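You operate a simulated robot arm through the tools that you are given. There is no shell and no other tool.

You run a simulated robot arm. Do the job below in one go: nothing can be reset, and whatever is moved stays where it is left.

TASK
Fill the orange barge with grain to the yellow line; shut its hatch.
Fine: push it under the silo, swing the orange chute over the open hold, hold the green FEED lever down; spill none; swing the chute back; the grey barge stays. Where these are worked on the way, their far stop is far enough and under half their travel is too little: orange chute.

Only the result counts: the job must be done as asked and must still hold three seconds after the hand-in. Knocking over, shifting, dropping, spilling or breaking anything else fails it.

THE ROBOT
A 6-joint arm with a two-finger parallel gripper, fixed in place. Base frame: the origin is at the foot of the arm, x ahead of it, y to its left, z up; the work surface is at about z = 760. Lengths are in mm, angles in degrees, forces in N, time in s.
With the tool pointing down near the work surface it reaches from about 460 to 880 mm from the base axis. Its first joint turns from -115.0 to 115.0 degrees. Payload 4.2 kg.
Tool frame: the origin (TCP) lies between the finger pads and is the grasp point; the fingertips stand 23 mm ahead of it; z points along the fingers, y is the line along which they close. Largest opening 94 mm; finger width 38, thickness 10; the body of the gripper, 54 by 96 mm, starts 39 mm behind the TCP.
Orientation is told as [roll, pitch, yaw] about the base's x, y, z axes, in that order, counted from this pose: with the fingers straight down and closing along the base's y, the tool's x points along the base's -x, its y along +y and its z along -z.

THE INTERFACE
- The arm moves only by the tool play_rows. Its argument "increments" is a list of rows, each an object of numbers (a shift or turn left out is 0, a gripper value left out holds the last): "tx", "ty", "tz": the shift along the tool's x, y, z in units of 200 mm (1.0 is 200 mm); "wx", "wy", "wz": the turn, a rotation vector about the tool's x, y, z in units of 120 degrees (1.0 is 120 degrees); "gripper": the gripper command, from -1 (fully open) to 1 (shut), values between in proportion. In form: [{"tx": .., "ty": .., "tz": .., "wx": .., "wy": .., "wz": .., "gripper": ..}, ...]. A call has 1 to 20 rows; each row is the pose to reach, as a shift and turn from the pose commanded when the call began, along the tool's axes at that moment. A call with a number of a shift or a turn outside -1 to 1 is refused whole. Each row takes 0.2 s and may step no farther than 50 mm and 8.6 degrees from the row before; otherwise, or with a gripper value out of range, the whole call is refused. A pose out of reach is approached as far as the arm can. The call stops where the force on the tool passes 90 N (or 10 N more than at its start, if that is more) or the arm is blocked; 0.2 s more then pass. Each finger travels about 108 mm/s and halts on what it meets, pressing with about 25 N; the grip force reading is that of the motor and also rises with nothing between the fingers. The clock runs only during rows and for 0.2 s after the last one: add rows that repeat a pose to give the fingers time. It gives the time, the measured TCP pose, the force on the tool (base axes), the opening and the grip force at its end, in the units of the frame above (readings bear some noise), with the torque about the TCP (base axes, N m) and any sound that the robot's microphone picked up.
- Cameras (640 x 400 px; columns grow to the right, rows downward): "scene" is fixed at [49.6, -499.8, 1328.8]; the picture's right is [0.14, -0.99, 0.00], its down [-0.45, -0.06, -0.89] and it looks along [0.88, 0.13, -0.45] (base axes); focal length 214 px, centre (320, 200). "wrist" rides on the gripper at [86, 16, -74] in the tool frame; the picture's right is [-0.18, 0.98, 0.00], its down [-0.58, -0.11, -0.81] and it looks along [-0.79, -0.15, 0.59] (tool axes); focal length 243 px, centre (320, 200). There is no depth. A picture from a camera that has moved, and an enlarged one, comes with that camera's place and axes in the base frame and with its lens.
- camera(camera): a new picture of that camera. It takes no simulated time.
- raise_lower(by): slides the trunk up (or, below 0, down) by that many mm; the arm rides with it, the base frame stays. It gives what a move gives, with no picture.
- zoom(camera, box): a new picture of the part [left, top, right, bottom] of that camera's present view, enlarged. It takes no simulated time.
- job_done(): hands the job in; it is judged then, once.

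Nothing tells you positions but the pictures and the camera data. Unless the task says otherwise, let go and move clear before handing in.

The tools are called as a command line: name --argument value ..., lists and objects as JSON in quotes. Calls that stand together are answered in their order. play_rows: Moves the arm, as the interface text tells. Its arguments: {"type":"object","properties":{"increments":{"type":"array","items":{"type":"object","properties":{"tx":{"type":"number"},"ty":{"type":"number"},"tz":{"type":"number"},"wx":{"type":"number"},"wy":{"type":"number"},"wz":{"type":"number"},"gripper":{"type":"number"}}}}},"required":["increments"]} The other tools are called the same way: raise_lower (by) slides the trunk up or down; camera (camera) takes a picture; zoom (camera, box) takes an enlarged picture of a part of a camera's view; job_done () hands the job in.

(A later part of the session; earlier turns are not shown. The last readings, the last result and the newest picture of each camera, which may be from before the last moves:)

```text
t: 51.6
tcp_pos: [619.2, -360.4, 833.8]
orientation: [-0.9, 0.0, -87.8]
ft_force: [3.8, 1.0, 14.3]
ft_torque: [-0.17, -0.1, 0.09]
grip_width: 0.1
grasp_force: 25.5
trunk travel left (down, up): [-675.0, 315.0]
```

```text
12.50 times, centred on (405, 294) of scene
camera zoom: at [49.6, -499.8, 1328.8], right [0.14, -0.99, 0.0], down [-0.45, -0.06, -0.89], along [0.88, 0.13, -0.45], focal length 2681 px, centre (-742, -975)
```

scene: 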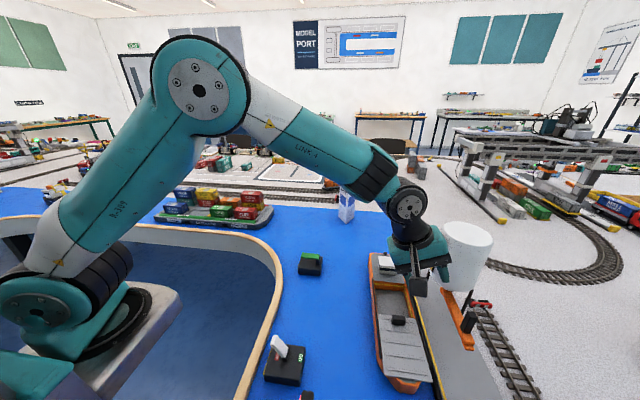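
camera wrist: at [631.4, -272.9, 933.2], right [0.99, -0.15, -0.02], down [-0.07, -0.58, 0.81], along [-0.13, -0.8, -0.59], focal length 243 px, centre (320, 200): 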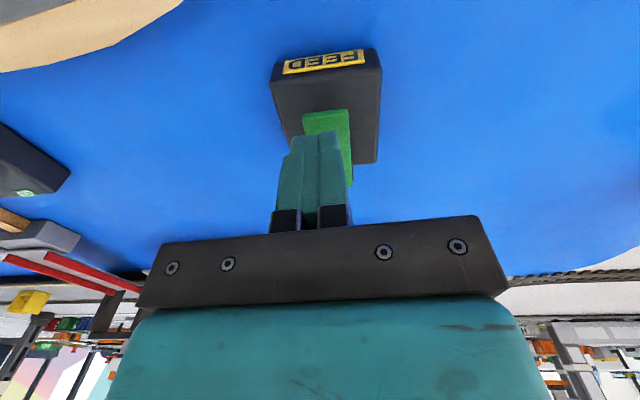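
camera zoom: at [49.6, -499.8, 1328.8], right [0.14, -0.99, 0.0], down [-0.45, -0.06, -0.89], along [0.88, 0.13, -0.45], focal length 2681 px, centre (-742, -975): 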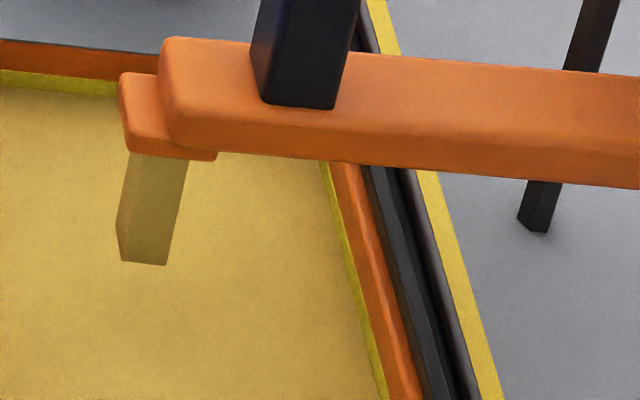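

play_rows --increments '[{"tz": 0.0}, {"tz": 0.0}, {"tz": 0.0}, {"tz": -0.1}, {"tz": -0.3}, {"tz": -0.5}]'

zoom --camera "scene" --box '[385, 278, 425, 310]'

zoom --camera "scene" --box '[260, 210, 360, 300]'

camera --camera "scene"

```text
t: 53.0
tcp_pos: [621.0, -359.8, 932.5]
orientation: [-1.0, 0.1, -87.9]
ft_force: [0.4, -0.2, 0.3]
ft_torque: [-0.01, 0.04, 0.01]
grip_width: 0.0
grasp_force: 24.8
trunk travel left (down, up): [-675.0, 315.0]
```

```text
12.50 times, centred on (405, 294) of scene
camera zoom: at [49.6, -499.8, 1328.8], right [0.14, -0.99, 0.0], down [-0.45, -0.06, -0.89], along [0.88, 0.13, -0.45], focal length 2681 px, centre (-742, -975)
```

zoom: 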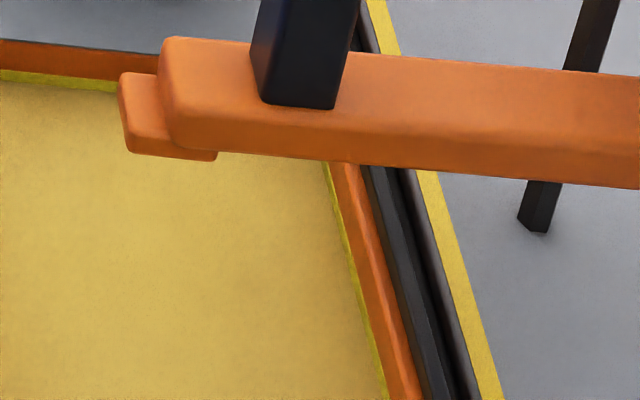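

```text
4.44 times, centred on (310, 255) of scene
camera zoom: at [49.6, -499.8, 1328.8], right [0.14, -0.99, 0.0], down [-0.45, -0.06, -0.89], along [0.88, 0.13, -0.45], focal length 953 px, centre (364, -44)
```

zoom: 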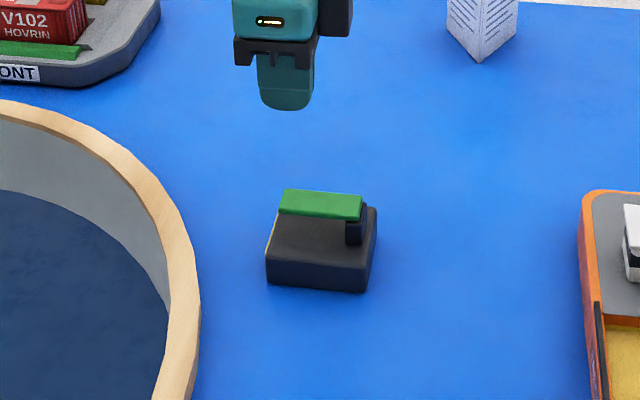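

```text
taken
```

scene: 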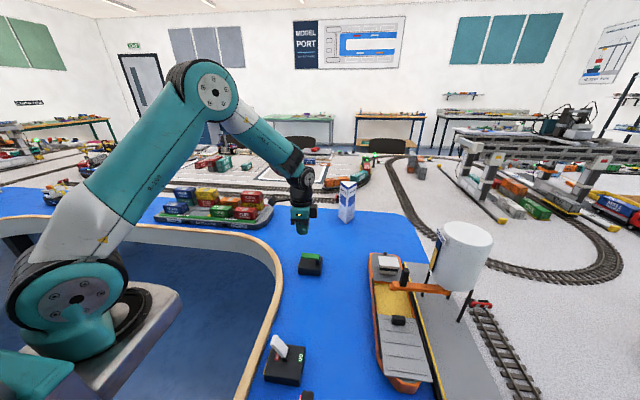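

play_rows --increments '[{"tx": -0.144, "ty": -0.108, "tz": -0.118, "gripper": -0.064}, {"tx": -0.288, "ty": -0.215, "tz": -0.236}, {"tx": -0.432, "ty": -0.323, "tz": -0.354}, {"tx": -0.576, "ty": -0.431, "tz": -0.472}, {"tx": -0.72, "ty": -0.5385, "tz": -0.59}, {"tx": -0.72, "ty": -0.5385, "tz": -0.59}]'

```text
t: 54.4
tcp_pos: [519.1, -508.7, 1049.4]
orientation: [-0.9, 0.0, -87.7]
ft_force: [0.4, -0.4, 0.1]
ft_torque: [-0.01, -0.01, 0.0]
grip_width: 50.1
grasp_force: 0.1
trunk travel left (down, up): [-675.0, 315.0]
```

play_rows --increments '[{"tx": -0.11, "ty": -0.017, "tz": 0.018, "wy": -0.052}, {"tx": -0.22, "ty": -0.034, "tz": 0.035, "wy": -0.104}, {"tx": -0.325, "ty": -0.05, "tz": 0.052, "wy": -0.156}, {"tx": -0.4325, "ty": -0.0675, "tz": 0.07, "wy": -0.208}, {"tx": -0.4325, "ty": -0.0675, "tz": 0.07, "wy": -0.208}]'

camera --camera "wrist"

```text
t: 55.6
tcp_pos: [508.7, -596.3, 1037.7]
orientation: [-1.1, -25.0, -87.3]
ft_force: [0.3, -0.9, 0.3]
ft_torque: [-0.01, 0.01, -0.01]
grip_width: 49.9
grasp_force: 0.1
trunk travel left (down, up): [-675.0, 315.0]
```

```text
taken
camera wrist: at [521.7, -485.6, 1068.2], right [0.99, -0.13, 0.06], down [-0.09, -0.19, 0.98], along [-0.12, -0.97, -0.2], focal length 243 px, centre (320, 200)
```

wrist: 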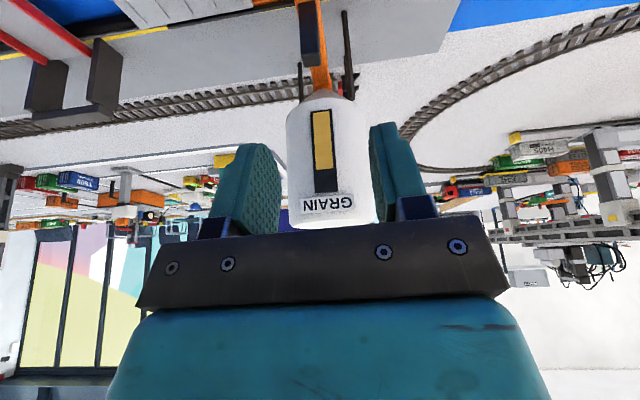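

play_rows --increments '[{"ty": -0.02, "tz": 0.2}, {"ty": -0.02, "tz": 0.4}, {"ty": -0.02, "tz": 0.55}, {"ty": -0.02, "tz": 0.66}, {"ty": -0.02, "tz": 0.755}, {"ty": -0.02, "tz": 0.755}]'

camera --camera "wrist"

zoom --camera "scene" --box '[350, 220, 490, 360]'

```text
t: 57.0
tcp_pos: [506.6, -659.3, 901.1]
orientation: [-1.1, -24.9, -87.5]
ft_force: [-0.6, -0.3, -0.5]
ft_torque: [0.01, 0.01, 0.01]
grip_width: 50.3
grasp_force: 0.1
trunk travel left (down, up): [-675.0, 315.0]
```

```text
taken
camera wrist: at [519.0, -548.4, 931.7], right [0.99, -0.13, 0.06], down [-0.09, -0.19, 0.98], along [-0.12, -0.97, -0.2], focal length 243 px, centre (320, 200)
```

wrist: 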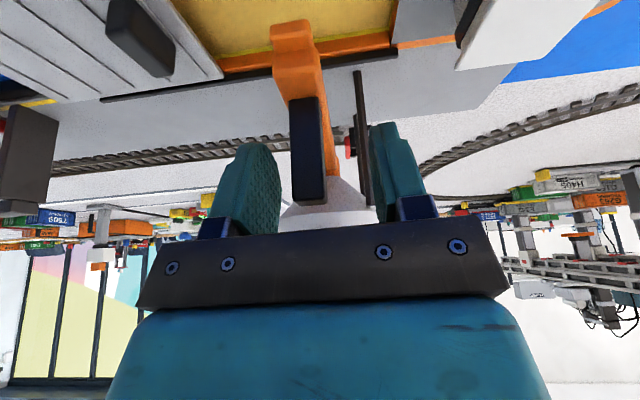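

```text
2.86 times, centred on (420, 290) of scene
camera zoom: at [49.6, -499.8, 1328.8], right [0.14, -0.99, 0.0], down [-0.45, -0.06, -0.89], along [0.88, 0.13, -0.45], focal length 613 px, centre (34, -57)
```

zoom: 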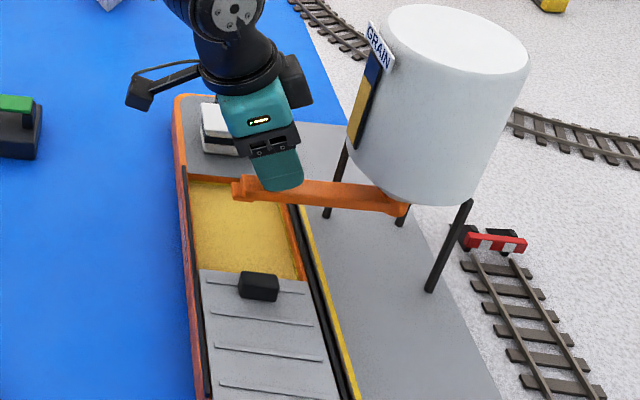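

play_rows --increments '[{"gripper": 0.106}, {"tx": 0.0008, "ty": -0.0404, "tz": 0.0003, "wz": -0.0333}, {"tx": -0.001, "ty": -0.0809, "tz": 0.0018, "wz": -0.0667}, {"tx": -0.0053, "ty": -0.121, "tz": 0.0044, "wz": -0.1}, {"tx": -0.0122, "ty": -0.1607, "tz": 0.0083, "wz": -0.1333}, {"tx": -0.0215, "ty": -0.1998, "tz": 0.0133, "wz": -0.1667}]'

camera --camera "wrist"

zoom --camera "scene" --box '[350, 220, 490, 360]'

```text
t: 58.4
tcp_pos: [465.6, -666.2, 901.1]
orientation: [-10.0, -22.9, -65.5]
ft_force: [0.2, -0.2, 0.6]
ft_torque: [0.0, 0.01, -0.03]
grip_width: 41.8
grasp_force: 0.0
trunk travel left (down, up): [-675.0, 315.0]
```

```text
taken
camera wrist: at [448.3, -556.7, 932.7], right [0.98, 0.19, -0.09], down [0.12, -0.18, 0.98], along [0.17, -0.96, -0.2], focal length 243 px, centre (320, 200)
```

wrist: 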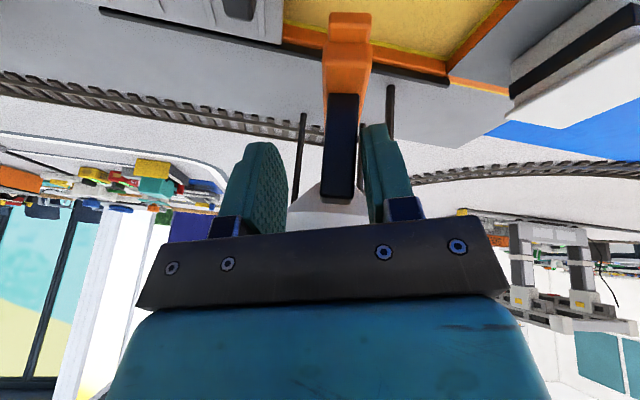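

```text
2.86 times, centred on (420, 290) of scene
camera zoom: at [49.6, -499.8, 1328.8], right [0.14, -0.99, 0.0], down [-0.45, -0.06, -0.89], along [0.88, 0.13, -0.45], focal length 613 px, centre (34, -57)
```

zoom: 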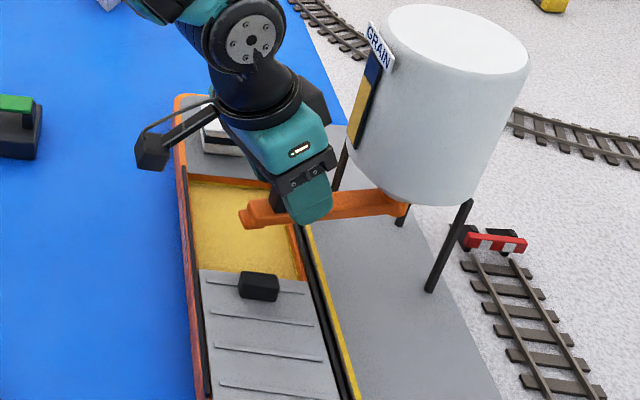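

play_rows --increments '[{"tx": 0.002, "ty": -0.0399, "tz": 0.0061, "wz": -0.0333}, {"tx": 0.0013, "ty": -0.0797, "tz": 0.0133, "wz": -0.0667}, {"tx": -0.0019, "ty": -0.1192, "tz": 0.0216, "wz": -0.1}, {"tx": -0.0077, "ty": -0.1582, "tz": 0.0309, "wz": -0.1333}, {"tx": -0.016, "ty": -0.1964, "tz": 0.0411, "wz": -0.1667}, {"tx": -0.0269, "ty": -0.2337, "tz": 0.0523, "wz": -0.2}, {"tx": -0.0403, "ty": -0.27, "tz": 0.0643, "wz": -0.2333}, {"tx": -0.056, "ty": -0.3049, "tz": 0.0772, "wz": -0.2667}, {"tx": -0.074, "ty": -0.3386, "tz": 0.0908, "wz": -0.3}, {"tx": -0.0943, "ty": -0.3705, "tz": 0.1051, "wz": -0.3333}]'

camera --camera "wrist"

zoom --camera "scene" --box '[350, 220, 490, 360]'

```text
t: 60.6
tcp_pos: [404.2, -717.3, 901.6]
orientation: [-22.4, -11.3, -25.3]
ft_force: [0.6, 0.3, 0.9]
ft_torque: [-0.01, 0.0, 0.0]
grip_width: 42.0
grasp_force: 0.0
trunk travel left (down, up): [-675.0, 315.0]
```

```text
taken
camera wrist: at [335.3, -636.2, 945.6], right [0.62, 0.71, -0.33], down [0.46, 0.01, 0.89], along [0.63, -0.7, -0.33], focal length 243 px, centre (320, 200)
```

wrist: 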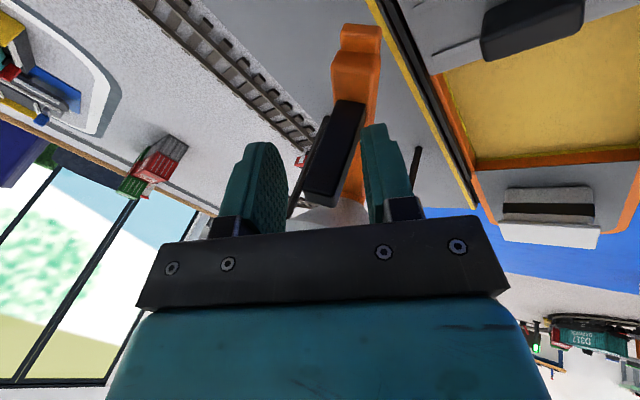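

```text
2.86 times, centred on (420, 290) of scene
camera zoom: at [49.6, -499.8, 1328.8], right [0.14, -0.99, 0.0], down [-0.45, -0.06, -0.89], along [0.88, 0.13, -0.45], focal length 613 px, centre (34, -57)
```

zoom: 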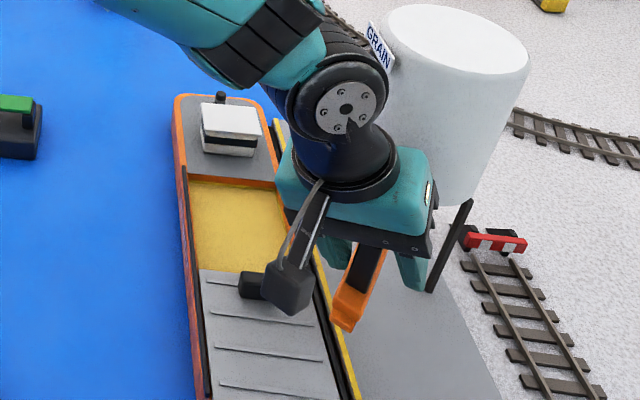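

play_rows --increments '[{"tx": 0.0023, "ty": -0.0375, "tz": 0.0149, "wz": -0.0333}, {"tx": 0.0018, "ty": -0.075, "tz": 0.0304, "wz": -0.0667}, {"tx": -0.0015, "ty": -0.112, "tz": 0.0463, "wz": -0.1}, {"tx": -0.0075, "ty": -0.1485, "tz": 0.0626, "wz": -0.1333}, {"tx": -0.0162, "ty": -0.1843, "tz": 0.0792, "wz": -0.1667}, {"tx": -0.0277, "ty": -0.2193, "tz": 0.096, "wz": -0.2}, {"tx": -0.0417, "ty": -0.2532, "tz": 0.113, "wz": -0.2333}]'

camera --camera "wrist"

zoom --camera "scene" --box '[350, 220, 490, 360]'

```text
t: 62.2
tcp_pos: [389.7, -770.5, 901.1]
orientation: [-25.0, 0.1, 0.4]
ft_force: [0.7, 1.3, 0.5]
ft_torque: [0.0, 0.03, 0.01]
grip_width: 42.1
grasp_force: 0.0
trunk travel left (down, up): [-675.0, 315.0]
```

```text
taken
camera wrist: at [302.1, -724.3, 962.3], right [0.18, 0.89, -0.42], down [0.58, 0.25, 0.78], along [0.79, -0.38, -0.47], focal length 243 px, centre (320, 200)
```

wrist: 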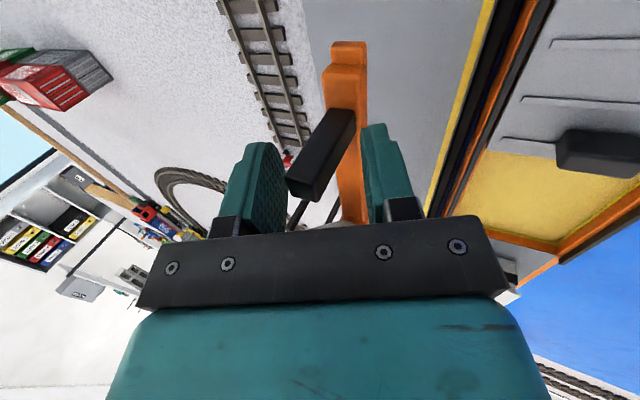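

```text
2.86 times, centred on (420, 290) of scene
camera zoom: at [49.6, -499.8, 1328.8], right [0.14, -0.99, 0.0], down [-0.45, -0.06, -0.89], along [0.88, 0.13, -0.45], focal length 613 px, centre (34, -57)
```

zoom: 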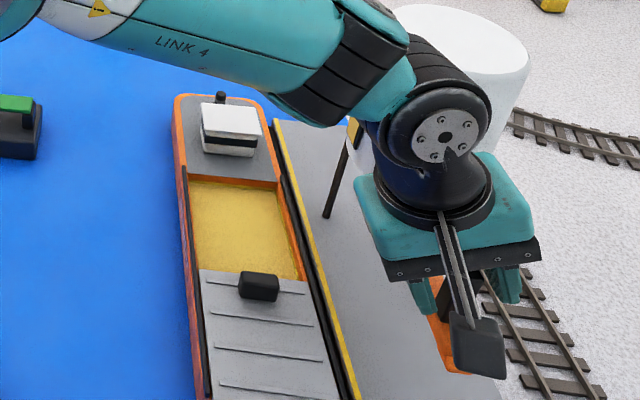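

play_rows --increments '[{"ty": -0.0136, "tz": 0.0063}, {"ty": -0.0272, "tz": 0.0126}, {"ty": -0.0408, "tz": 0.019}, {"ty": -0.0544, "tz": 0.0253}]'

camera --camera "wrist"

```text
t: 63.2
tcp_pos: [388.9, -782.3, 901.3]
orientation: [-24.9, 0.0, 0.4]
ft_force: [-1.2, 6.7, 3.2]
ft_torque: [0.25, 0.09, -0.04]
grip_width: 44.5
grasp_force: 2.7
trunk travel left (down, up): [-675.0, 315.0]
```

```text
taken
camera wrist: at [302.3, -735.2, 962.0], right [0.18, 0.89, -0.41], down [0.58, 0.24, 0.78], along [0.79, -0.38, -0.48], focal length 243 px, centre (320, 200)
```

wrist: 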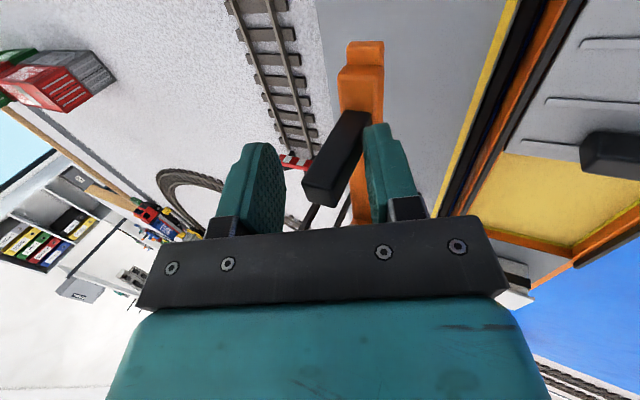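

play_rows --increments '[{"ty": 0.02, "tz": -0.01, "gripper": -0.064}, {"ty": 0.035, "tz": -0.017, "gripper": -0.064}, {"ty": 0.035, "tz": -0.12}, {"ty": 0.035, "tz": -0.3}, {"ty": 0.035, "tz": -0.5}, {"ty": 0.1, "tz": -0.7}, {"ty": 0.2, "tz": -0.85}, {"ty": 0.2, "tz": -0.85}]'

camera --camera "wrist"

zoom --camera "scene" --box '[350, 220, 490, 360]'

```text
t: 65.0
tcp_pos: [387.2, -676.3, 1039.6]
orientation: [-24.9, 0.0, 0.2]
ft_force: [0.0, -0.7, 0.8]
ft_torque: [0.03, -0.03, -0.02]
grip_width: 49.7
grasp_force: 0.2
trunk travel left (down, up): [-675.0, 315.0]
```

```text
taken
camera wrist: at [300.4, -630.0, 1100.3], right [0.18, 0.89, -0.41], down [0.58, 0.24, 0.78], along [0.79, -0.38, -0.47], focal length 243 px, centre (320, 200)
```

wrist: 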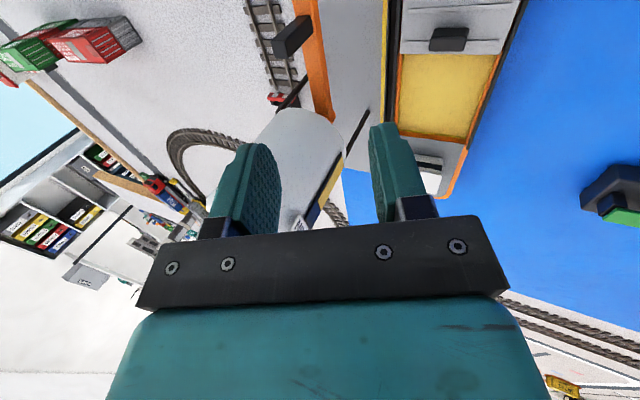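

```text
2.86 times, centred on (420, 290) of scene
camera zoom: at [49.6, -499.8, 1328.8], right [0.14, -0.99, 0.0], down [-0.45, -0.06, -0.89], along [0.88, 0.13, -0.45], focal length 613 px, centre (34, -57)
```

zoom: 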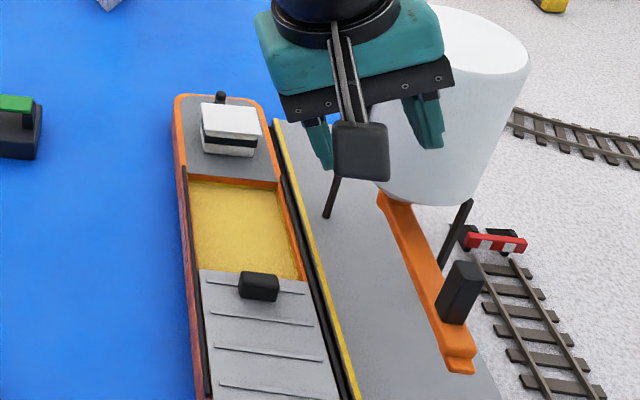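

play_rows --increments '[{"tx": -0.039, "ty": 0.1, "tz": 0.118, "wx": -0.052, "gripper": -0.319}, {"tx": -0.078, "ty": 0.2, "tz": 0.237, "wx": -0.104}, {"tx": -0.116, "ty": 0.3, "tz": 0.355, "wx": -0.156}, {"tx": -0.155, "ty": 0.402, "tz": 0.474, "wx": -0.208}, {"tx": -0.155, "ty": 0.402, "tz": 0.474, "wx": -0.208}]'

camera --camera "wrist"

zoom --camera "scene" --box '[350, 220, 490, 360]'

```text
t: 66.2
tcp_pos: [419.7, -642.1, 919.3]
orientation: [0.1, 0.1, 0.4]
ft_force: [0.2, 0.1, 0.4]
ft_torque: [-0.05, 0.0, 0.02]
grip_width: 62.1
grasp_force: 0.0
trunk travel left (down, up): [-675.0, 315.0]
```

```text
taken
camera wrist: at [332.3, -625.6, 993.7], right [0.18, 0.98, 0.0], down [0.58, -0.11, 0.81], along [0.79, -0.14, -0.59], focal length 243 px, centre (320, 200)
```

wrist: 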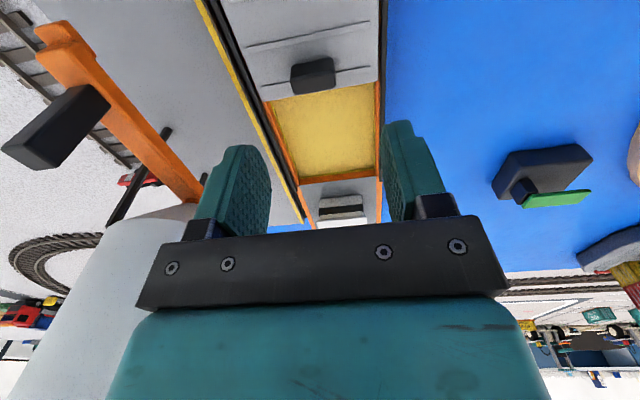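

```text
2.86 times, centred on (420, 290) of scene
camera zoom: at [49.6, -499.8, 1328.8], right [0.14, -0.99, 0.0], down [-0.45, -0.06, -0.89], along [0.88, 0.13, -0.45], focal length 613 px, centre (34, -57)
```

zoom: 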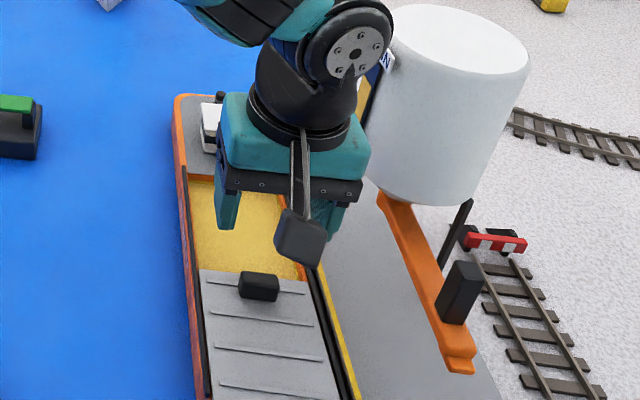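

play_rows --increments '[{"tx": 0.012, "ty": -0.012, "tz": 0.15}, {"tx": 0.012, "ty": -0.012, "tz": 0.3}, {"tx": 0.012, "ty": -0.012, "tz": 0.4}, {"tx": 0.012, "ty": -0.012, "tz": 0.44}, {"tx": 0.012, "ty": -0.012, "tz": 0.44}]'

camera --camera "wrist"

```text
t: 67.4
tcp_pos: [416.6, -643.4, 829.8]
orientation: [0.0, 0.1, 0.3]
ft_force: [-0.3, 1.1, -0.2]
ft_torque: [0.03, 0.03, 0.02]
grip_width: 62.0
grasp_force: 0.0
trunk travel left (down, up): [-675.0, 315.0]
```

```text
taken
camera wrist: at [329.7, -627.4, 904.1], right [0.18, 0.98, 0.0], down [0.58, -0.11, 0.81], along [0.79, -0.14, -0.59], focal length 243 px, centre (320, 200)
```

wrist: 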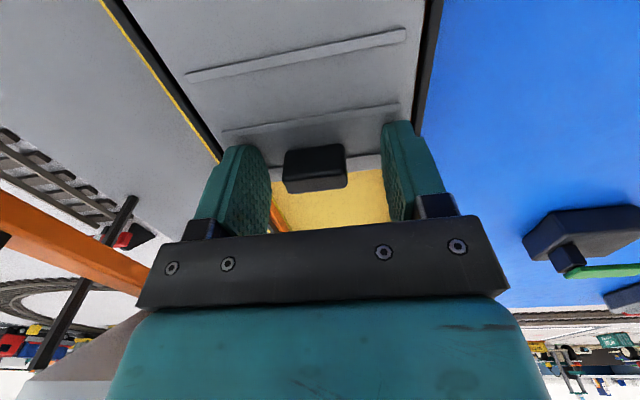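

play_rows --increments '[{"ty": -0.015}, {"ty": -0.015, "gripper": 0.1}, {"ty": -0.015, "gripper": 0.4}, {"ty": -0.015, "gripper": 1}, {"ty": -0.015, "gripper": 1}]'

zoom --camera "scene" --box '[350, 220, 490, 360]'

```text
t: 68.6
tcp_pos: [415.4, -647.1, 828.4]
orientation: [-0.1, 0.0, 0.3]
ft_force: [-0.1, 0.1, -0.5]
ft_torque: [-0.01, 0.03, 0.05]
grip_width: 31.5
grasp_force: 25.3
trunk travel left (down, up): [-675.0, 315.0]
```

```text
2.86 times, centred on (420, 290) of scene
camera zoom: at [49.6, -499.8, 1328.8], right [0.14, -0.99, 0.0], down [-0.45, -0.06, -0.89], along [0.88, 0.13, -0.45], focal length 613 px, centre (34, -57)
```

zoom: 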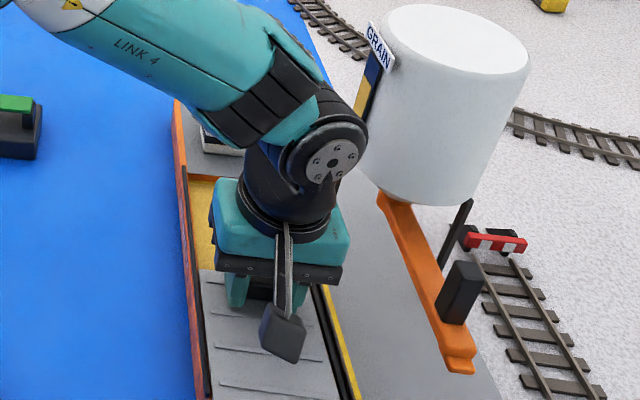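

play_rows --increments '[{"tx": -0.03}, {"tx": -0.06}, {"tx": -0.09}, {"tx": -0.12}, {"tx": -0.15}, {"tx": -0.18}, {"tx": -0.21}, {"tx": -0.24}, {"tx": -0.27}, {"tx": -0.3}, {"tx": -0.3}]'

camera --camera "wrist"

zoom --camera "scene" --box '[350, 220, 490, 400]'

```text
t: 71.0
tcp_pos: [475.7, -647.1, 829.7]
orientation: [0.1, 0.0, 0.4]
ft_force: [-0.2, 0.8, -0.5]
ft_torque: [-0.04, 0.06, 0.02]
grip_width: 31.5
grasp_force: 24.5
trunk travel left (down, up): [-675.0, 315.0]
```

```text
taken
camera wrist: at [389.8, -630.6, 904.4], right [0.18, 0.98, 0.0], down [0.58, -0.11, 0.81], along [0.79, -0.14, -0.59], focal length 243 px, centre (320, 200)
```

wrist: 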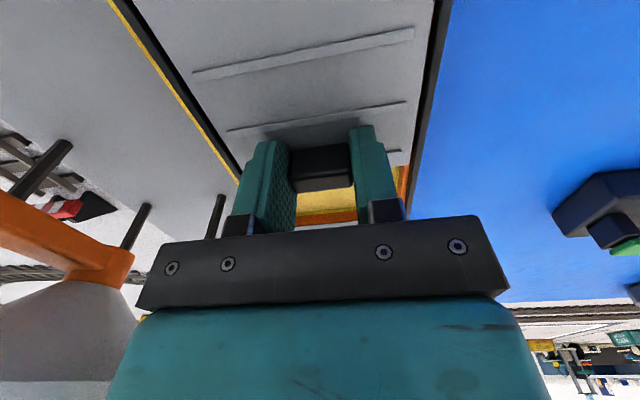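

```text
2.22 times, centred on (420, 310) of scene
camera zoom: at [49.6, -499.8, 1328.8], right [0.14, -0.99, 0.0], down [-0.45, -0.06, -0.89], along [0.88, 0.13, -0.45], focal length 477 px, centre (98, -44)
```

zoom: 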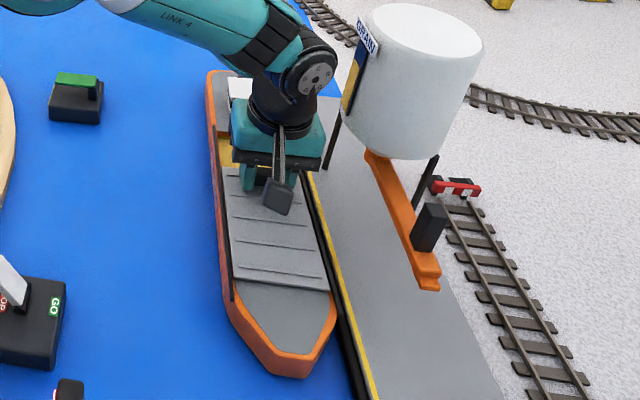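

Hatch is closing and the barge is staying put. I continue towards the stern stop in slow steps.

play_rows --increments '[{"tx": -0.03}, {"tx": -0.06}, {"tx": -0.09}, {"tx": -0.12}, {"tx": -0.15}, {"tx": -0.18}, {"tx": -0.21}, {"tx": -0.24}, {"tx": -0.26}, {"tx": -0.28}, {"tx": -0.295}, {"tx": -0.31}, {"tx": -0.31}]'

camera --camera "wrist"

zoom --camera "scene" --box '[350, 220, 490, 400]'

```text
t: 73.8
tcp_pos: [538.6, -645.5, 829.3]
orientation: [0.0, 0.1, 0.3]
ft_force: [-0.9, 0.2, -0.2]
ft_torque: [-0.04, 0.07, 0.02]
grip_width: 31.5
grasp_force: 25.3
trunk travel left (down, up): [-675.0, 315.0]
```

```text
taken
camera wrist: at [452.2, -629.9, 904.5], right [0.18, 0.98, 0.0], down [0.58, -0.11, 0.81], along [0.79, -0.14, -0.59], focal length 243 px, centre (320, 200)
```

wrist: 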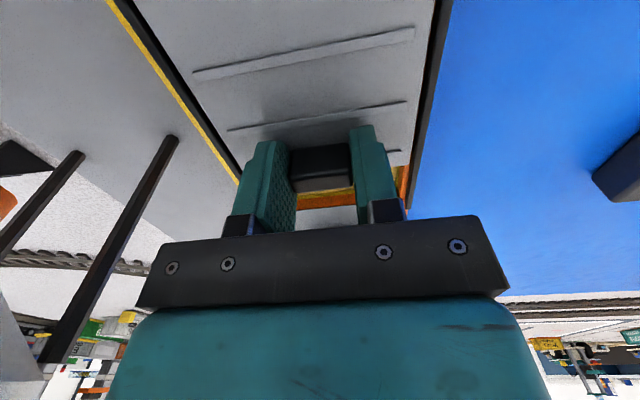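

```text
2.22 times, centred on (420, 310) of scene
camera zoom: at [49.6, -499.8, 1328.8], right [0.14, -0.99, 0.0], down [-0.45, -0.06, -0.89], along [0.88, 0.13, -0.45], focal length 477 px, centre (98, -44)
```

zoom: 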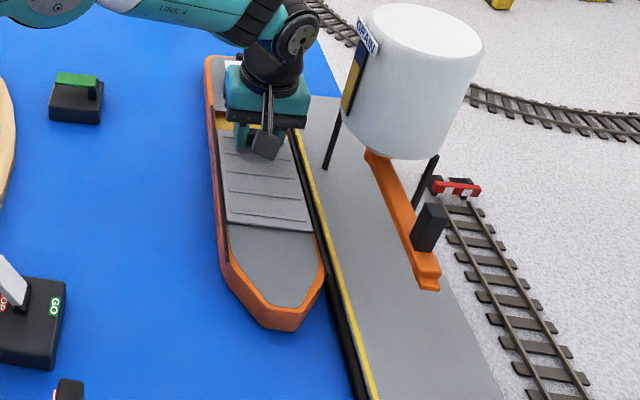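

zoom --camera "scene" --box '[385, 230, 445, 300]'

zoom --camera "wrist" --box '[210, 80, 430, 240]'

```text
5.71 times, centred on (415, 265) of scene
camera zoom: at [49.6, -499.8, 1328.8], right [0.14, -0.99, 0.0], down [-0.45, -0.06, -0.89], along [0.88, 0.13, -0.45], focal length 1226 px, centre (-223, -171)
```

zoom: 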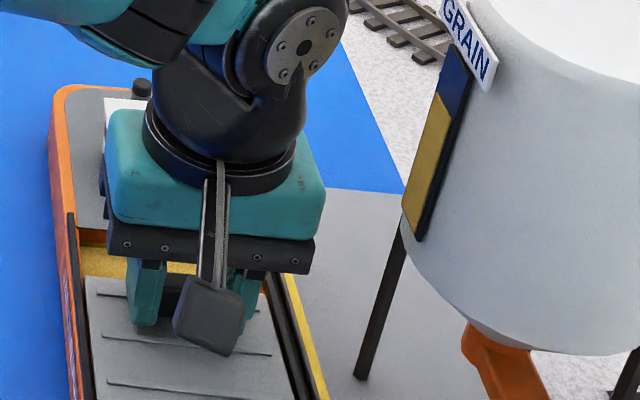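

```text
2.50 times, centred on (320, 160) of wrist
camera zoom: at [452.2, -629.9, 904.5], right [0.18, 0.98, 0.0], down [0.58, -0.11, 0.81], along [0.79, -0.14, -0.59], focal length 606 px, centre (320, 300)
```

zoom: 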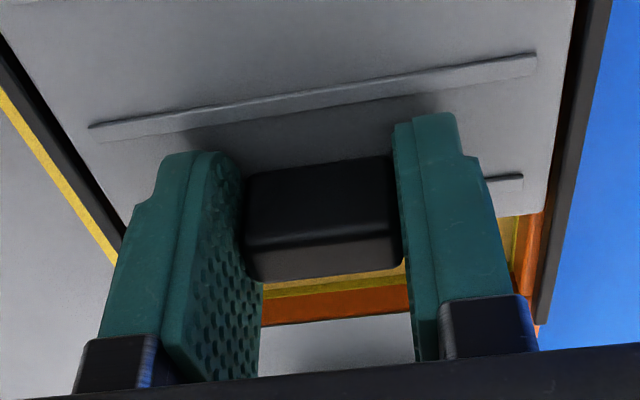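

play_rows --increments '[{"tx": -0.15}, {"tx": -0.15}]'

zoom --camera "scene" --box '[350, 220, 490, 400]'

camera --camera "wrist"

```text
t: 74.4
tcp_pos: [568.0, -644.6, 829.3]
orientation: [-0.1, 0.0, 0.4]
ft_force: [-0.3, -0.7, -0.1]
ft_torque: [0.02, 0.03, 0.0]
grip_width: 31.4
grasp_force: 25.3
trunk travel left (down, up): [-675.0, 315.0]
```

```text
2.22 times, centred on (420, 310) of scene
camera zoom: at [49.6, -499.8, 1328.8], right [0.14, -0.99, 0.0], down [-0.45, -0.06, -0.89], along [0.88, 0.13, -0.45], focal length 477 px, centre (98, -44)
```

zoom: 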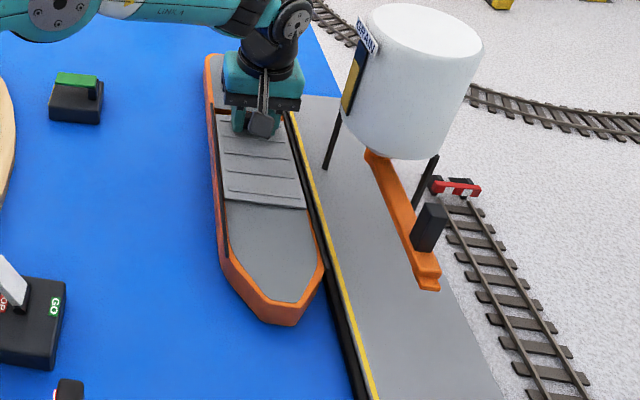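

```text
taken
camera wrist: at [481.3, -629.6, 904.4], right [0.18, 0.98, 0.0], down [0.58, -0.11, 0.81], along [0.79, -0.14, -0.59], focal length 243 px, centre (320, 200)
```

wrist: 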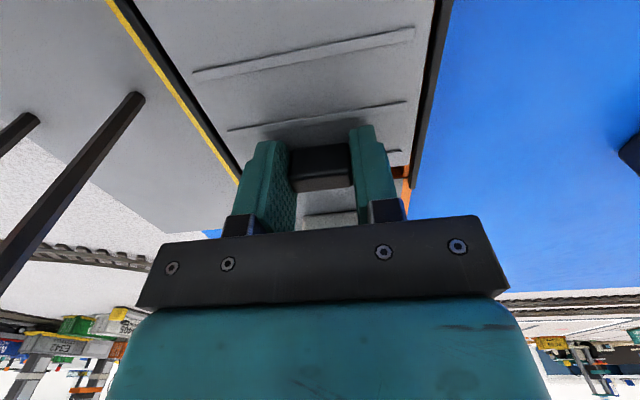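

zoom --camera "scene" --box '[390, 235, 430, 275]'

zoom --camera "wrist" --box '[250, 120, 430, 230]'

```text
10.00 times, centred on (410, 255) of scene
camera zoom: at [49.6, -499.8, 1328.8], right [0.14, -0.99, 0.0], down [-0.45, -0.06, -0.89], along [0.88, 0.13, -0.45], focal length 2145 px, centre (-580, -350)
```

zoom: 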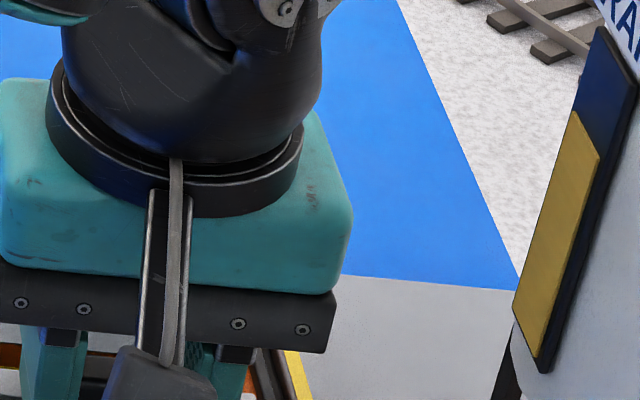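

```text
3.56 times, centred on (340, 175) of wrist
camera zoom: at [481.3, -629.6, 904.4], right [0.18, 0.98, 0.0], down [0.58, -0.11, 0.81], along [0.79, -0.14, -0.59], focal length 863 px, centre (249, 289)
```

zoom: 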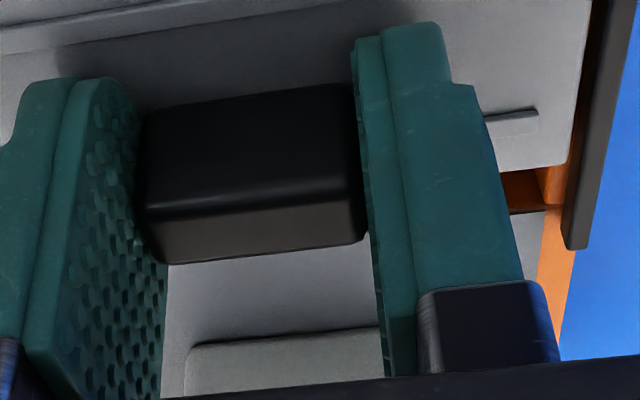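

play_rows --increments '[{"tx": -0.065}, {"tx": -0.065}]'

zoom --camera "wrist" --box '[250, 120, 430, 230]'

zoom --camera "scene" --box '[350, 220, 490, 400]'

```text
t: 75.0
tcp_pos: [580.0, -644.8, 830.8]
orientation: [0.1, 0.1, 0.2]
ft_force: [-0.3, -1.0, -0.3]
ft_torque: [-0.07, -0.15, 0.07]
grip_width: 31.6
grasp_force: 25.4
trunk travel left (down, up): [-675.0, 315.0]
```

```text
3.56 times, centred on (340, 175) of wrist
camera zoom: at [494.8, -629.4, 904.5], right [0.18, 0.98, 0.0], down [0.58, -0.11, 0.81], along [0.79, -0.14, -0.59], focal length 863 px, centre (249, 289)
```

zoom: 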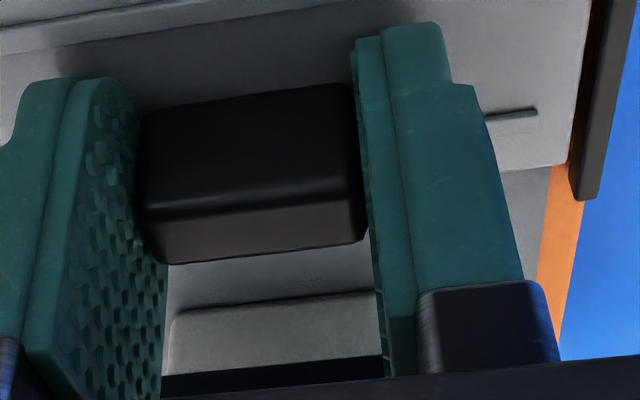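

```text
2.22 times, centred on (420, 310) of scene
camera zoom: at [49.6, -499.8, 1328.8], right [0.14, -0.99, 0.0], down [-0.45, -0.06, -0.89], along [0.88, 0.13, -0.45], focal length 477 px, centre (98, -44)
```

zoom: 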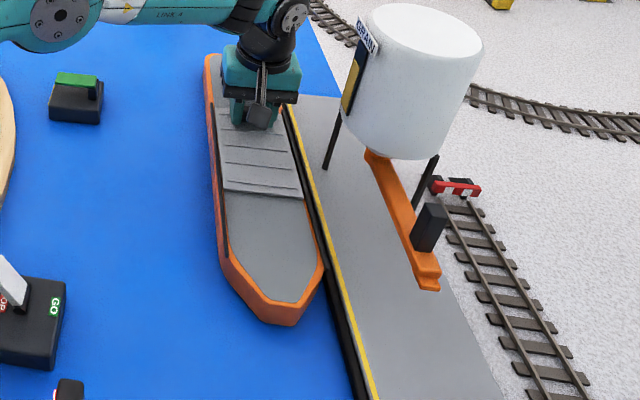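

play_rows --increments '[{"tx": -0.03}, {"tx": -0.03}]'

zoom --camera "wrist" --box '[250, 120, 430, 230]'

zoom --camera "scene" --box '[350, 220, 490, 400]'

```text
t: 75.6
tcp_pos: [587.2, -646.0, 829.3]
orientation: [0.1, 0.1, 0.4]
ft_force: [-0.5, -0.2, -0.1]
ft_torque: [0.04, 0.18, -0.02]
grip_width: 31.5
grasp_force: 25.0
trunk travel left (down, up): [-675.0, 315.0]
```

```text
3.56 times, centred on (340, 175) of wrist
camera zoom: at [501.4, -629.4, 904.5], right [0.18, 0.98, 0.0], down [0.58, -0.11, 0.81], along [0.79, -0.14, -0.59], focal length 863 px, centre (249, 289)
```

zoom: 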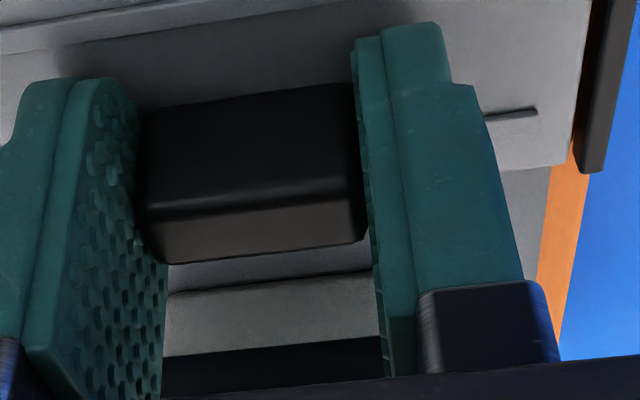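

```text
2.22 times, centred on (420, 310) of scene
camera zoom: at [49.6, -499.8, 1328.8], right [0.14, -0.99, 0.0], down [-0.45, -0.06, -0.89], along [0.88, 0.13, -0.45], focal length 477 px, centre (98, -44)
```

zoom: 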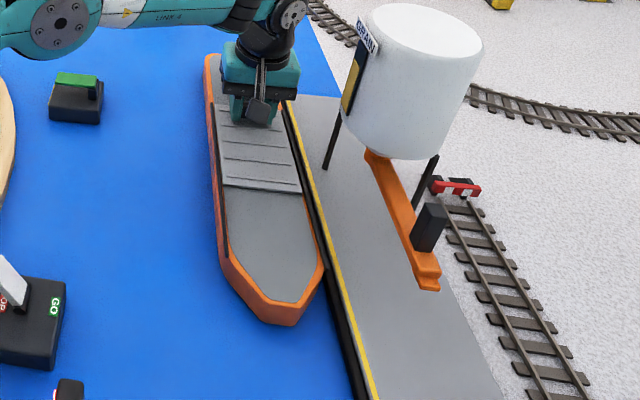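

play_rows --increments '[{"tx": -0.02}, {"tx": -0.02}]'

zoom --camera "wrist" --box '[250, 120, 430, 230]'

zoom --camera "scene" --box '[350, 220, 490, 400]'

```text
t: 76.2
tcp_pos: [590.1, -645.2, 830.3]
orientation: [0.0, 0.1, 0.3]
ft_force: [-3.5, -0.3, -0.1]
ft_torque: [0.06, 0.33, -0.01]
grip_width: 31.4
grasp_force: 24.7
trunk travel left (down, up): [-675.0, 315.0]
```

```text
3.56 times, centred on (340, 175) of wrist
camera zoom: at [504.6, -629.4, 904.5], right [0.18, 0.98, 0.0], down [0.58, -0.11, 0.81], along [0.79, -0.14, -0.59], focal length 863 px, centre (249, 289)
```

zoom: 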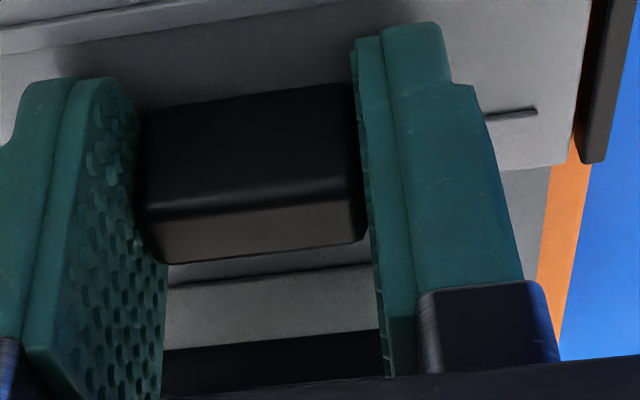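

```text
2.22 times, centred on (420, 310) of scene
camera zoom: at [49.6, -499.8, 1328.8], right [0.14, -0.99, 0.0], down [-0.45, -0.06, -0.89], along [0.88, 0.13, -0.45], focal length 477 px, centre (98, -44)
```

zoom: 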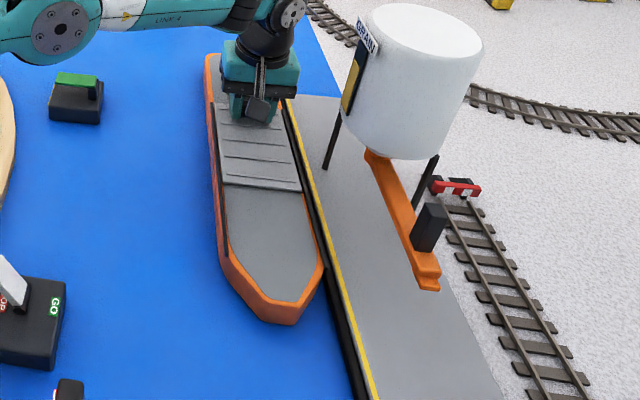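

play_rows --increments '[{"gripper": 0.2}, {"gripper": -0.319}, {"gripper": -0.319}, {"tz": -0.15}, {"tz": -0.35}, {"tz": -0.55}, {"tz": -0.75}]'

play_rows --increments '[{"tx": 0.15, "ty": 0.1, "tz": -0.1}, {"tx": 0.3, "ty": 0.2, "tz": -0.2}, {"tx": 0.45, "ty": 0.3, "tz": -0.3}, {"tx": 0.6, "ty": 0.4, "tz": -0.3}, {"tx": 0.75, "ty": 0.5, "tz": -0.3}, {"tx": 0.75, "ty": 0.5, "tz": -0.3}]'

camera --camera "wrist"

camera --camera "scene"

zoom --camera "scene" --box '[350, 220, 490, 400]'

```text
t: 77.8
tcp_pos: [593.2, -645.7, 980.9]
orientation: [0.1, 0.2, 0.3]
ft_force: [0.3, 0.1, -0.2]
ft_torque: [0.0, 0.01, -0.02]
grip_width: 62.0
grasp_force: 0.0
trunk travel left (down, up): [-675.0, 315.0]
```

```text
t: 79.2
tcp_pos: [439.4, -546.8, 1041.7]
orientation: [0.0, 0.2, 0.4]
ft_force: [1.0, -0.1, 0.1]
ft_torque: [-0.02, 0.0, 0.04]
grip_width: 62.2
grasp_force: 0.0
trunk travel left (down, up): [-675.0, 315.0]
```

```text
taken
camera wrist: at [353.2, -530.7, 1116.2], right [0.18, 0.98, 0.0], down [0.58, -0.11, 0.81], along [0.79, -0.14, -0.59], focal length 243 px, centre (320, 200)
```

wrist: 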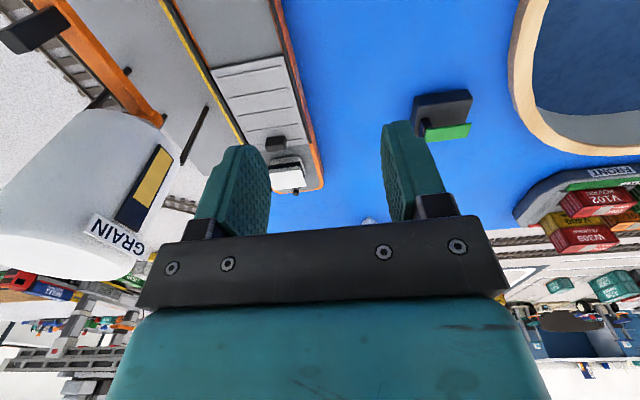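

```text
taken
```

scene: 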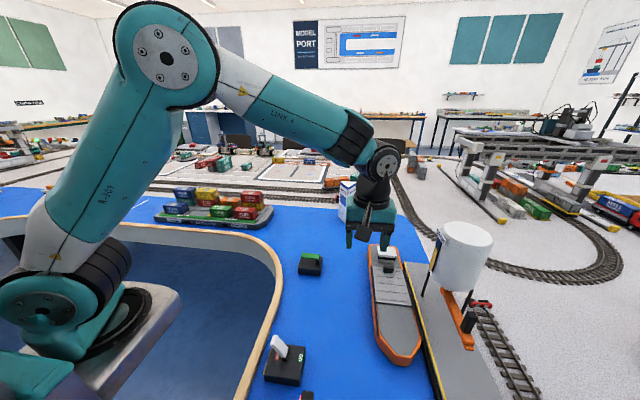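

```text
2.22 times, centred on (420, 310) of scene
camera zoom: at [49.6, -499.8, 1328.8], right [0.14, -0.99, 0.0], down [-0.45, -0.06, -0.89], along [0.88, 0.13, -0.45], focal length 477 px, centre (98, -44)
```

zoom: 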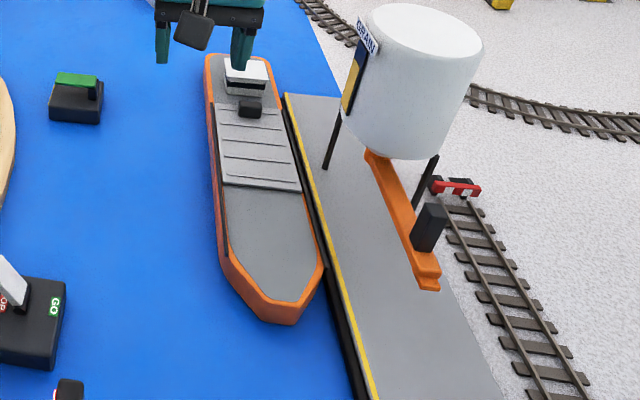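

play_rows --increments '[{"tx": -0.161, "ty": -0.08, "tz": 0.08, "wy": -0.042, "gripper": -1}, {"tx": -0.322, "ty": -0.16, "tz": 0.16, "wy": -0.084}, {"tx": -0.483, "ty": -0.26, "tz": 0.25, "wy": -0.126}, {"tx": -0.644, "ty": -0.37, "tz": 0.35, "wy": -0.168}, {"tx": -0.805, "ty": -0.475, "tz": 0.46, "wy": -0.208}, {"tx": -0.805, "ty": -0.475, "tz": 0.46, "wy": -0.208}]'

camera --camera "wrist"

zoom --camera "scene" --box '[350, 200, 490, 340]'

```text
t: 80.6
tcp_pos: [604.1, -640.6, 946.0]
orientation: [0.1, -24.9, 0.4]
ft_force: [-0.2, -0.2, 0.9]
ft_torque: [-0.01, -0.01, 0.04]
grip_width: 93.7
grasp_force: 0.1
trunk travel left (down, up): [-675.0, 315.0]
```

```text
taken
camera wrist: at [493.7, -625.6, 978.0], right [0.16, 0.98, 0.08], down [0.19, -0.11, 0.98], along [0.97, -0.14, -0.2], focal length 243 px, centre (320, 200)
```

wrist: 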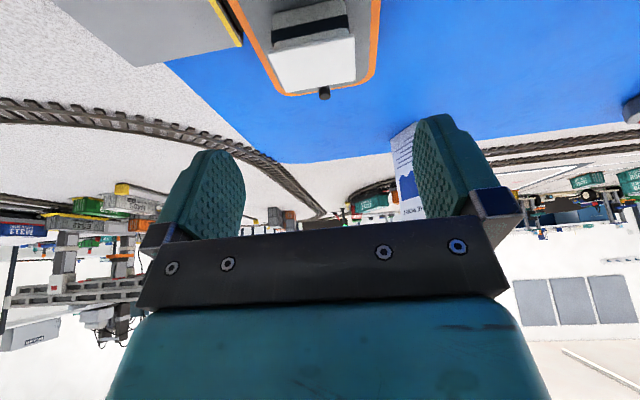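

```text
2.86 times, centred on (420, 270) of scene
camera zoom: at [49.6, -499.8, 1328.8], right [0.14, -0.99, 0.0], down [-0.45, -0.06, -0.89], along [0.88, 0.13, -0.45], focal length 613 px, centre (34, 0)
```

zoom: 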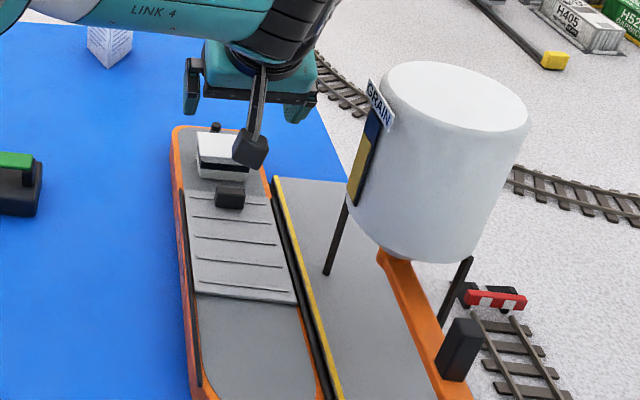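

play_rows --increments '[{"tx": 0.02, "ty": -0.022, "tz": 0.15}, {"tx": 0.02, "ty": -0.022, "tz": 0.3}, {"tx": 0.02, "ty": -0.022, "tz": 0.4}, {"tx": 0.02, "ty": -0.022, "tz": 0.48}, {"tx": 0.02, "ty": -0.022, "tz": 0.48}]'

camera --camera "wrist"

zoom --camera "scene" --box '[360, 200, 460, 300]'

```text
t: 81.8
tcp_pos: [639.7, -644.7, 858.5]
orientation: [0.0, -24.8, 0.4]
ft_force: [0.1, -0.3, 1.3]
ft_torque: [0.0, 0.0, 0.02]
grip_width: 94.0
grasp_force: 0.1
trunk travel left (down, up): [-675.0, 315.0]
```

```text
taken
camera wrist: at [530.3, -629.2, 890.1], right [0.16, 0.98, 0.08], down [0.19, -0.11, 0.98], along [0.97, -0.14, -0.2], focal length 243 px, centre (320, 200)
```

wrist: 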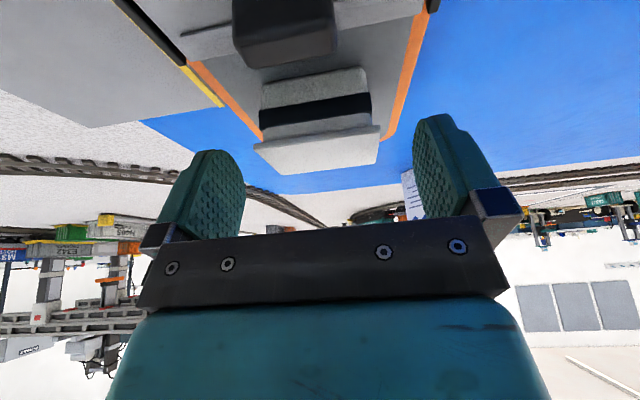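

```text
4.00 times, centred on (410, 250) of scene
camera zoom: at [49.6, -499.8, 1328.8], right [0.14, -0.99, 0.0], down [-0.45, -0.06, -0.89], along [0.88, 0.13, -0.45], focal length 858 px, centre (-40, 0)
```

zoom: 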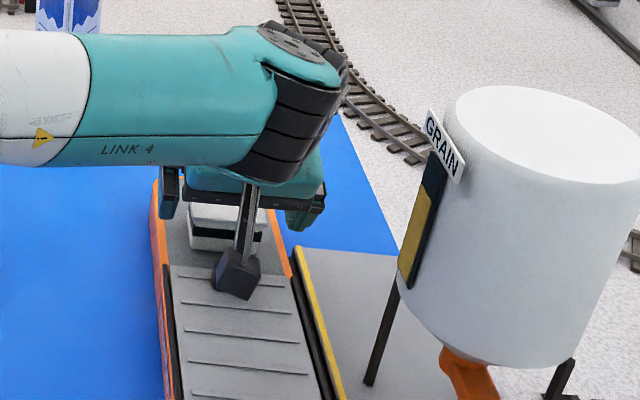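

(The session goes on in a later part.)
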